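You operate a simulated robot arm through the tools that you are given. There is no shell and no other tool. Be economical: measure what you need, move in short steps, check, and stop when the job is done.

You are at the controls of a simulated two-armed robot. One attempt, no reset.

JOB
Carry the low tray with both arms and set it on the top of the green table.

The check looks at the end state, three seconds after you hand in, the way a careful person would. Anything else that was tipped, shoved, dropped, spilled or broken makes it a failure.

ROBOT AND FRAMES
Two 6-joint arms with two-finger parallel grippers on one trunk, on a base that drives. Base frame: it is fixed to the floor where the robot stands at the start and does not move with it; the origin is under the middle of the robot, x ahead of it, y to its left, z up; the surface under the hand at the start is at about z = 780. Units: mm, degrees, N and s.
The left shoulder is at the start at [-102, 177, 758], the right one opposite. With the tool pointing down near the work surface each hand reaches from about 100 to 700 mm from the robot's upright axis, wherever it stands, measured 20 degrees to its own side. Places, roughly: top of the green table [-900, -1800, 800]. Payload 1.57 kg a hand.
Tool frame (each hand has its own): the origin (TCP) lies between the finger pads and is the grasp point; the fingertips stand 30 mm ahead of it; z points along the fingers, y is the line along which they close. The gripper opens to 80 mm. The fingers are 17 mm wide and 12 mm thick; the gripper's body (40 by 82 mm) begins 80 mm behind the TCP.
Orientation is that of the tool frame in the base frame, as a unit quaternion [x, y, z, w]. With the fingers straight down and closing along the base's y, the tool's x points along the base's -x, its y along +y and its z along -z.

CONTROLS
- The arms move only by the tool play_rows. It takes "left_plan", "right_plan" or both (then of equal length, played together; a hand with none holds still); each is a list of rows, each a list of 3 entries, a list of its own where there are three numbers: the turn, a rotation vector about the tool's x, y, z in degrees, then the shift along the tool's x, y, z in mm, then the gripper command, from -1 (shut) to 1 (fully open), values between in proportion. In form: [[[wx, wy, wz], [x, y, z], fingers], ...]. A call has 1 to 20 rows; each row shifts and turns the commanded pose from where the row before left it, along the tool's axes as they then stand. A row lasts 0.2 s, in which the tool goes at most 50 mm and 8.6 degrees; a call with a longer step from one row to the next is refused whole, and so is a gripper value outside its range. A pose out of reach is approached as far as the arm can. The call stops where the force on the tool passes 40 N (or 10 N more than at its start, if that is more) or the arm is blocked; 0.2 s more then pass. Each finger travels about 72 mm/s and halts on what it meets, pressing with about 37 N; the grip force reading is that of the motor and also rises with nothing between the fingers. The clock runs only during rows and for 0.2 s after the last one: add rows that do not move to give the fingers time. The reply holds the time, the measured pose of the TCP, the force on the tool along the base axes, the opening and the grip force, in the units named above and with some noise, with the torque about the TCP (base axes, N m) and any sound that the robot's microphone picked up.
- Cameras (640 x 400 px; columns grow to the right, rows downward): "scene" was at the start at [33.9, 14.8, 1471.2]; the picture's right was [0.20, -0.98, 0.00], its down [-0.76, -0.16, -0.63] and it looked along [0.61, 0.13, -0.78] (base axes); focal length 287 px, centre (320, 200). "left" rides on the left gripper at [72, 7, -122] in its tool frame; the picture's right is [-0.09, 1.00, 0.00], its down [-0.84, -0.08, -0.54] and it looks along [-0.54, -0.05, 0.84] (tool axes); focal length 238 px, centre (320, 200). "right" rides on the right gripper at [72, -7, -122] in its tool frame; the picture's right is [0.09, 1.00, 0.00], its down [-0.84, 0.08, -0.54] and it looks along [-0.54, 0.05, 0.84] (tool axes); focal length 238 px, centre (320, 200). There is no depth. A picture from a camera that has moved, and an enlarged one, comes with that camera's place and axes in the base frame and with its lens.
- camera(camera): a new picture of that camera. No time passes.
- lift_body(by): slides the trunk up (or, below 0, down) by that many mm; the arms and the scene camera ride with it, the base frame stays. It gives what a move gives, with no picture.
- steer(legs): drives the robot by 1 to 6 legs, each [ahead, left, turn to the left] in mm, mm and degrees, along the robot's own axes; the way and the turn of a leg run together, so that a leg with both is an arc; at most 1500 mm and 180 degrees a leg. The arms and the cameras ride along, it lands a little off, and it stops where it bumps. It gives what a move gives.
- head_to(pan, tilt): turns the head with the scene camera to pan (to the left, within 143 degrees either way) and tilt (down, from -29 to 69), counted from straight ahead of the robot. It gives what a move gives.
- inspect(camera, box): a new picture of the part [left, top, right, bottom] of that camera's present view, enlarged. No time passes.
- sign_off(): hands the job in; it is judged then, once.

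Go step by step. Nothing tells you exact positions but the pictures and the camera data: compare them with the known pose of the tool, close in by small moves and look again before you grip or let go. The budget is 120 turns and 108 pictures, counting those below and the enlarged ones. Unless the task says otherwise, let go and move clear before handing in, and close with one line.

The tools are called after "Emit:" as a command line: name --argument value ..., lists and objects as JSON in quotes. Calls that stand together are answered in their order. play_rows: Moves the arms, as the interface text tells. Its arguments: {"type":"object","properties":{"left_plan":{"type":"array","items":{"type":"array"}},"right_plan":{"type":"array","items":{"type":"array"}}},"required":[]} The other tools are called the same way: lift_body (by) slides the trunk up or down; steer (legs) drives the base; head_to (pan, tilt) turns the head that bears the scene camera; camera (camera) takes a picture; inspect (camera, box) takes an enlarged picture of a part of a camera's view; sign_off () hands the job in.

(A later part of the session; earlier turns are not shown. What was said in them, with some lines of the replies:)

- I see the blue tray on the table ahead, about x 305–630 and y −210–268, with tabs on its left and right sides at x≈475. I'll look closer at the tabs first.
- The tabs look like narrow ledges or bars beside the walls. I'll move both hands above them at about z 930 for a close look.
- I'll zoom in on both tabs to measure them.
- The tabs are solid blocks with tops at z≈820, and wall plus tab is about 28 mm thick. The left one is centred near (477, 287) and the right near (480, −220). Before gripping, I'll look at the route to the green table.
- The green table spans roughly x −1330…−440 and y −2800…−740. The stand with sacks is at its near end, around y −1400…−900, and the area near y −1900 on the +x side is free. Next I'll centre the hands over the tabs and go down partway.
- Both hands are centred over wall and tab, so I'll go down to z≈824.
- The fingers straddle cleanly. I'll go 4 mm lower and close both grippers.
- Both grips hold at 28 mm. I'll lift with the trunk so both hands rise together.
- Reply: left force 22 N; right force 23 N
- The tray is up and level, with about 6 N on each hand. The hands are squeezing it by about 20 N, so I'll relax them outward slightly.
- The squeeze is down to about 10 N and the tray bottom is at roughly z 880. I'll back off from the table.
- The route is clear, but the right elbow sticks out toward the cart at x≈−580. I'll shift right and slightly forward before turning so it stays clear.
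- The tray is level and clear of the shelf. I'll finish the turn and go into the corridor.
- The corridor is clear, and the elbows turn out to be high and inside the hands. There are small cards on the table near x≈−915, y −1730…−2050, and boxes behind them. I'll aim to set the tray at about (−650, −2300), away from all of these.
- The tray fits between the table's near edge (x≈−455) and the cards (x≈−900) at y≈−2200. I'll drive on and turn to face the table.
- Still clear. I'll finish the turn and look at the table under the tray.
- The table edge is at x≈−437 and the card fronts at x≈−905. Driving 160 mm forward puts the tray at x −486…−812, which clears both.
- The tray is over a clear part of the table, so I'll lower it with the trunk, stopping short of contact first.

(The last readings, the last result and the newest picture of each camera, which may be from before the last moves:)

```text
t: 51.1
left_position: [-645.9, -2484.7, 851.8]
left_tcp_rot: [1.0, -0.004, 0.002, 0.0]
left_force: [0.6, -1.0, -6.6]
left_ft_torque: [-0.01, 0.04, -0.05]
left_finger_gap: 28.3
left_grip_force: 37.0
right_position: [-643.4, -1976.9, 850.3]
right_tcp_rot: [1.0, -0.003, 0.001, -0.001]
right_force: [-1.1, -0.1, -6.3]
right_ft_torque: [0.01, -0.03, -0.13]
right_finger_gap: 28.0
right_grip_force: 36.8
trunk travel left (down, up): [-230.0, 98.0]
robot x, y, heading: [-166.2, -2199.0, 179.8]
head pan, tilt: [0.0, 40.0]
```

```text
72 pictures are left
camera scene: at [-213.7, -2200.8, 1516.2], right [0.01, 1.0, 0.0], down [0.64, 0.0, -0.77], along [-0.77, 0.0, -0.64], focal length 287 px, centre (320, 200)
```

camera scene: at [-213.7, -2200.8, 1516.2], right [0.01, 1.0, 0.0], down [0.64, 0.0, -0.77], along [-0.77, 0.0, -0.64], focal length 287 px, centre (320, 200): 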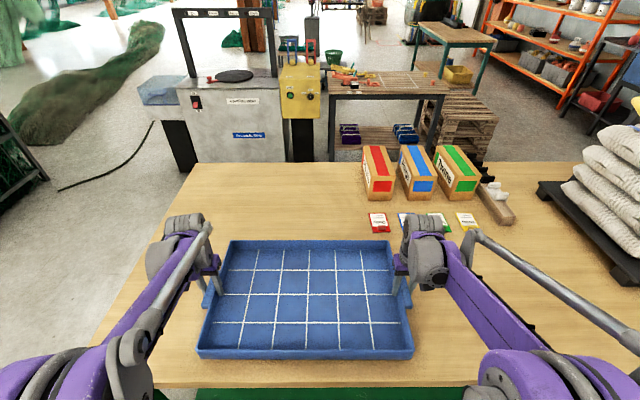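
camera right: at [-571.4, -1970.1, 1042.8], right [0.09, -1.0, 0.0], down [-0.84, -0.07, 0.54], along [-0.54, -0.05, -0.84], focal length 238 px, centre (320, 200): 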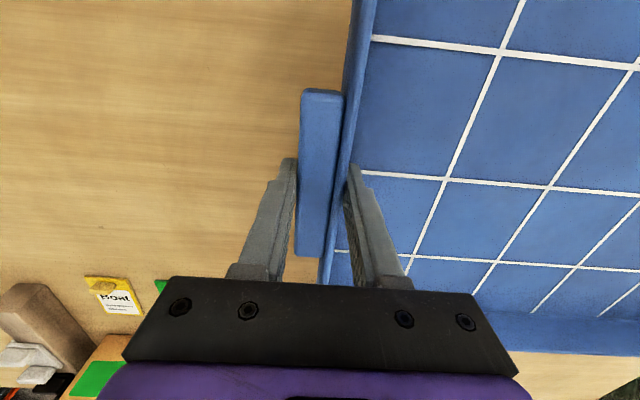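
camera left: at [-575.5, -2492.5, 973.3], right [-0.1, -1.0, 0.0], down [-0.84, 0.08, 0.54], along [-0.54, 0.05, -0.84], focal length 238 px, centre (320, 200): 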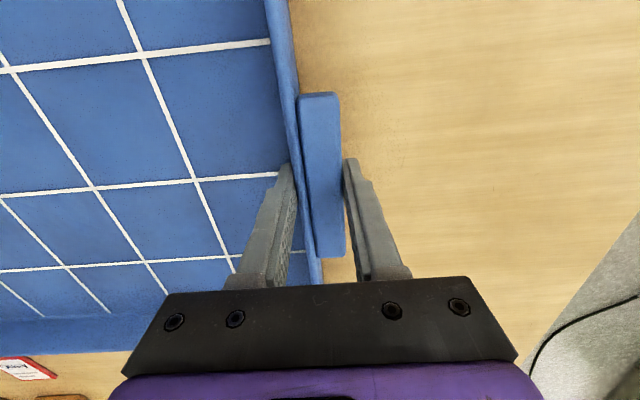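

Still held clear, about 8–10 mm up. I'll lower in small steps until the load comes off.

Emit:
lift_body --by -6

Emit:
lift_body --by -2

```text
t: 51.7
left_position: [-646.7, -2483.8, 845.0]
left_tcp_rot: [1.0, -0.004, 0.001, 0.0]
left_force: [-0.2, -1.0, -6.4]
left_ft_torque: [0.14, -0.06, -0.05]
left_finger_gap: 28.1
left_grip_force: 37.2
right_position: [-643.6, -1976.9, 844.7]
right_tcp_rot: [1.0, -0.003, -0.001, -0.001]
right_force: [-0.4, 0.3, -7.6]
right_ft_torque: [0.16, 0.01, -0.11]
right_finger_gap: 27.9
right_grip_force: 37.3
trunk travel left (down, up): [-224.0, 104.0]
robot x, y, heading: [-165.9, -2197.7, 179.7]
head pan, tilt: [0.0, 40.0]
```

```text
t: 52.2
left_position: [-645.3, -2485.7, 843.1]
left_tcp_rot: [1.0, -0.003, 0.001, -0.001]
left_force: [-0.1, -1.3, -6.0]
left_ft_torque: [0.17, -0.07, -0.04]
left_finger_gap: 28.0
left_grip_force: 36.5
right_position: [-643.1, -1975.9, 842.5]
right_tcp_rot: [1.0, -0.004, -0.001, 0.0]
right_force: [-0.9, 1.2, -8.0]
right_ft_torque: [0.21, 0.03, -0.08]
right_finger_gap: 28.3
right_grip_force: 36.8
trunk travel left (down, up): [-222.0, 106.0]
robot x, y, heading: [-167.0, -2200.7, 179.8]
head pan, tilt: [0.0, 40.0]
```

Emit:
lift_body --by -1.5

Emit:
lift_body --by -1.5

```text
t: 52.7
left_position: [-646.0, -2484.3, 841.9]
left_tcp_rot: [1.0, -0.004, 0.001, 0.0]
left_force: [0.2, -0.8, -4.3]
left_ft_torque: [0.12, 0.16, -0.04]
left_finger_gap: 27.8
left_grip_force: 37.0
right_position: [-644.0, -1977.1, 840.9]
right_tcp_rot: [1.0, -0.003, 0.0, 0.0]
right_force: [0.5, 0.6, -7.8]
right_ft_torque: [0.17, 0.16, -0.09]
right_finger_gap: 28.2
right_grip_force: 36.6
trunk travel left (down, up): [-221.0, 107.0]
robot x, y, heading: [-162.4, -2200.8, 179.6]
head pan, tilt: [0.0, 40.0]
```

```text
t: 53.2
left_position: [-645.4, -2484.7, 842.2]
left_tcp_rot: [1.0, -0.004, 0.0, 0.0]
left_force: [-6.6, -1.5, 16.7]
left_ft_torque: [0.14, -0.86, -0.06]
left_finger_gap: 28.3
left_grip_force: 36.9
right_position: [-643.8, -1976.3, 841.3]
right_tcp_rot: [1.0, -0.004, -0.001, 0.0]
right_force: [-7.5, 0.8, 14.0]
right_ft_torque: [0.12, -0.94, -0.09]
right_finger_gap: 28.4
right_grip_force: 36.9
trunk travel left (down, up): [-219.0, 109.0]
robot x, y, heading: [-167.8, -2199.9, 179.8]
head pan, tilt: [0.0, 40.0]
```

Contact made: both hands now read upward force. I'll ease off about 1 mm, then open the grippers.

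Emit:
lift_body --by 1

Emit:
play_rows --left_plan '[[[0, 0, 0], [0, 0, 0], -0.2], [[0, 0, 0], [0, 0, 0], 0.1], [[0, 0, 0], [0, 0, 0], 0.4], [[0, 0, 0], [0, 0, 0], 0.4], [[0, 0, 0], [0, 0, 0], 0.4]]' --right_plan '[[[0, 0, 0], [0, 0, 0], -0.2], [[0, 0, 0], [0, 0, 0], 0.1], [[0, 0, 0], [0, 0, 0], 0.4], [[0, 0, 0], [0, 0, 0], 0.4], [[0, 0, 0], [0, 0, 0], 0.4]]'

Emit:
camera --camera "left"

Emit:
camera --camera "right"

```text
t: 53.7
left_position: [-645.4, -2486.0, 843.3]
left_tcp_rot: [1.0, -0.003, 0.0, -0.001]
left_force: [-5.5, -1.5, 9.3]
left_ft_torque: [0.11, 0.29, -0.11]
left_finger_gap: 27.9
left_grip_force: 36.8
right_position: [-643.5, -1976.6, 840.5]
right_tcp_rot: [1.0, -0.004, 0.001, -0.001]
right_force: [-5.9, 0.8, 8.1]
right_ft_torque: [0.05, 0.08, -0.12]
right_finger_gap: 28.1
right_grip_force: 36.2
trunk travel left (down, up): [-220.0, 108.0]
robot x, y, heading: [-167.9, -2199.2, 180.0]
head pan, tilt: [0.0, 40.0]
```

```text
t: 54.9
left_position: [-644.7, -2484.4, 841.7]
left_tcp_rot: [1.0, -0.003, 0.0, 0.0]
left_force: [0.1, 0.1, 0.6]
left_ft_torque: [0.0, -0.03, -0.01]
left_finger_gap: 56.0
left_grip_force: 0.0
right_position: [-643.4, -1976.8, 841.6]
right_tcp_rot: [1.0, -0.004, 0.0, 0.0]
right_force: [0.1, -0.4, 0.6]
right_ft_torque: [-0.01, 0.01, 0.0]
right_finger_gap: 55.8
right_grip_force: 0.1
trunk travel left (down, up): [-220.0, 108.0]
robot x, y, heading: [-161.4, -2200.5, 179.7]
head pan, tilt: [0.0, 40.0]
```

```text
71 pictures are left
camera left: at [-574.6, -2492.5, 963.6], right [-0.1, -1.0, 0.0], down [-0.84, 0.08, 0.54], along [-0.54, 0.05, -0.84], focal length 238 px, centre (320, 200)
```

left: 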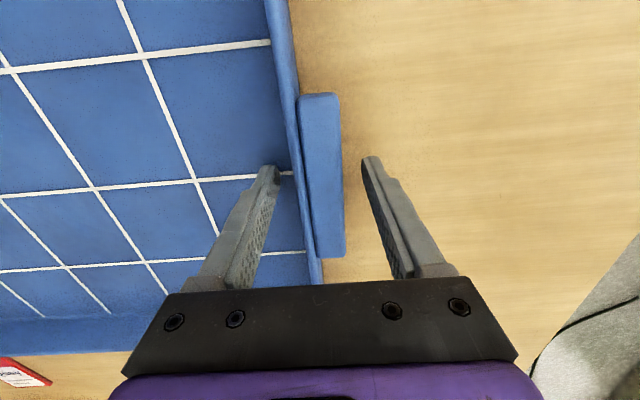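

```text
70 pictures are left
camera right: at [-571.1, -1970.1, 963.3], right [0.09, -1.0, 0.0], down [-0.84, -0.07, 0.54], along [-0.54, -0.05, -0.84], focal length 238 px, centre (320, 200)
```

right: 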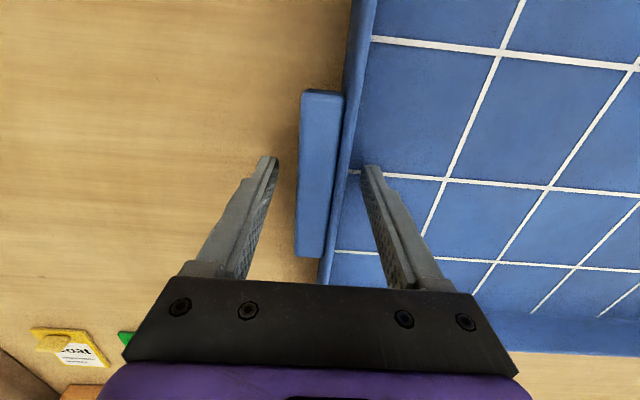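

The tray is released and resting, and the fingers are clear on both sides. I'll raise the trunk, back away a little and check.

Emit:
lift_body --by 100

Emit:
steer --legs '[[-150, 0, 0]]'

Emit:
camera --camera "scene"

```text
t: 56.2
left_position: [-643.7, -2484.3, 942.4]
left_tcp_rot: [1.0, -0.003, 0.0, 0.0]
left_force: [0.8, -0.4, 0.3]
left_ft_torque: [-0.03, 0.01, 0.01]
left_finger_gap: 56.0
left_grip_force: 0.2
right_position: [-643.0, -1976.5, 940.8]
right_tcp_rot: [1.0, -0.004, 0.0, 0.0]
right_force: [0.0, -0.3, -0.2]
right_ft_torque: [-0.01, 0.0, 0.02]
right_finger_gap: 56.0
right_grip_force: 0.1
trunk travel left (down, up): [-320.0, 8.0]
robot x, y, heading: [-165.3, -2199.9, 179.9]
head pan, tilt: [0.0, 40.0]
```

```text
t: 57.6
left_position: [-498.8, -2484.7, 942.7]
left_tcp_rot: [1.0, -0.005, 0.001, 0.0]
left_force: [1.0, 0.6, -0.1]
left_ft_torque: [0.02, 0.03, 0.0]
left_finger_gap: 56.2
left_grip_force: 0.0
right_position: [-496.0, -1976.6, 940.1]
right_tcp_rot: [1.0, -0.003, 0.001, 0.0]
right_force: [-0.1, 0.4, 0.7]
right_ft_torque: [-0.04, -0.01, 0.01]
right_finger_gap: 56.1
right_grip_force: 0.0
trunk travel left (down, up): [-320.0, 8.0]
robot x, y, heading: [-14.5, -2199.2, 179.4]
head pan, tilt: [0.0, 40.0]
```

```text
69 pictures are left
camera scene: at [-62.0, -2201.7, 1612.4], right [0.01, 1.0, 0.0], down [0.64, 0.0, -0.77], along [-0.77, 0.01, -0.64], focal length 287 px, centre (320, 200)
```

scene: 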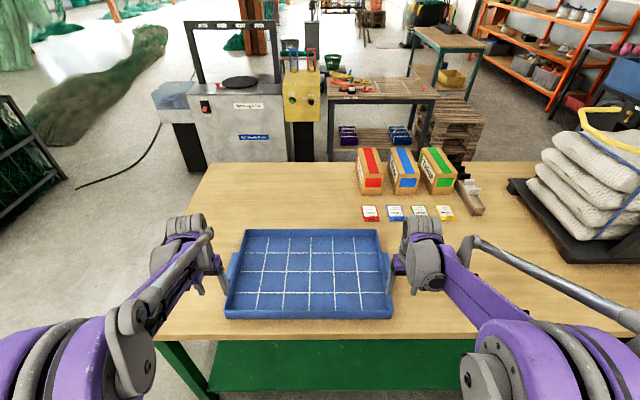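

The tray sits flat and fully on the green table, clear of the cards and boxes, and the hands are free above it.

Emit:
sign_off

```text
The job is handed in.
```

The blue tray is on top of the green table, set down level near the front edge, and nothing else was touched as far as the pictures show.
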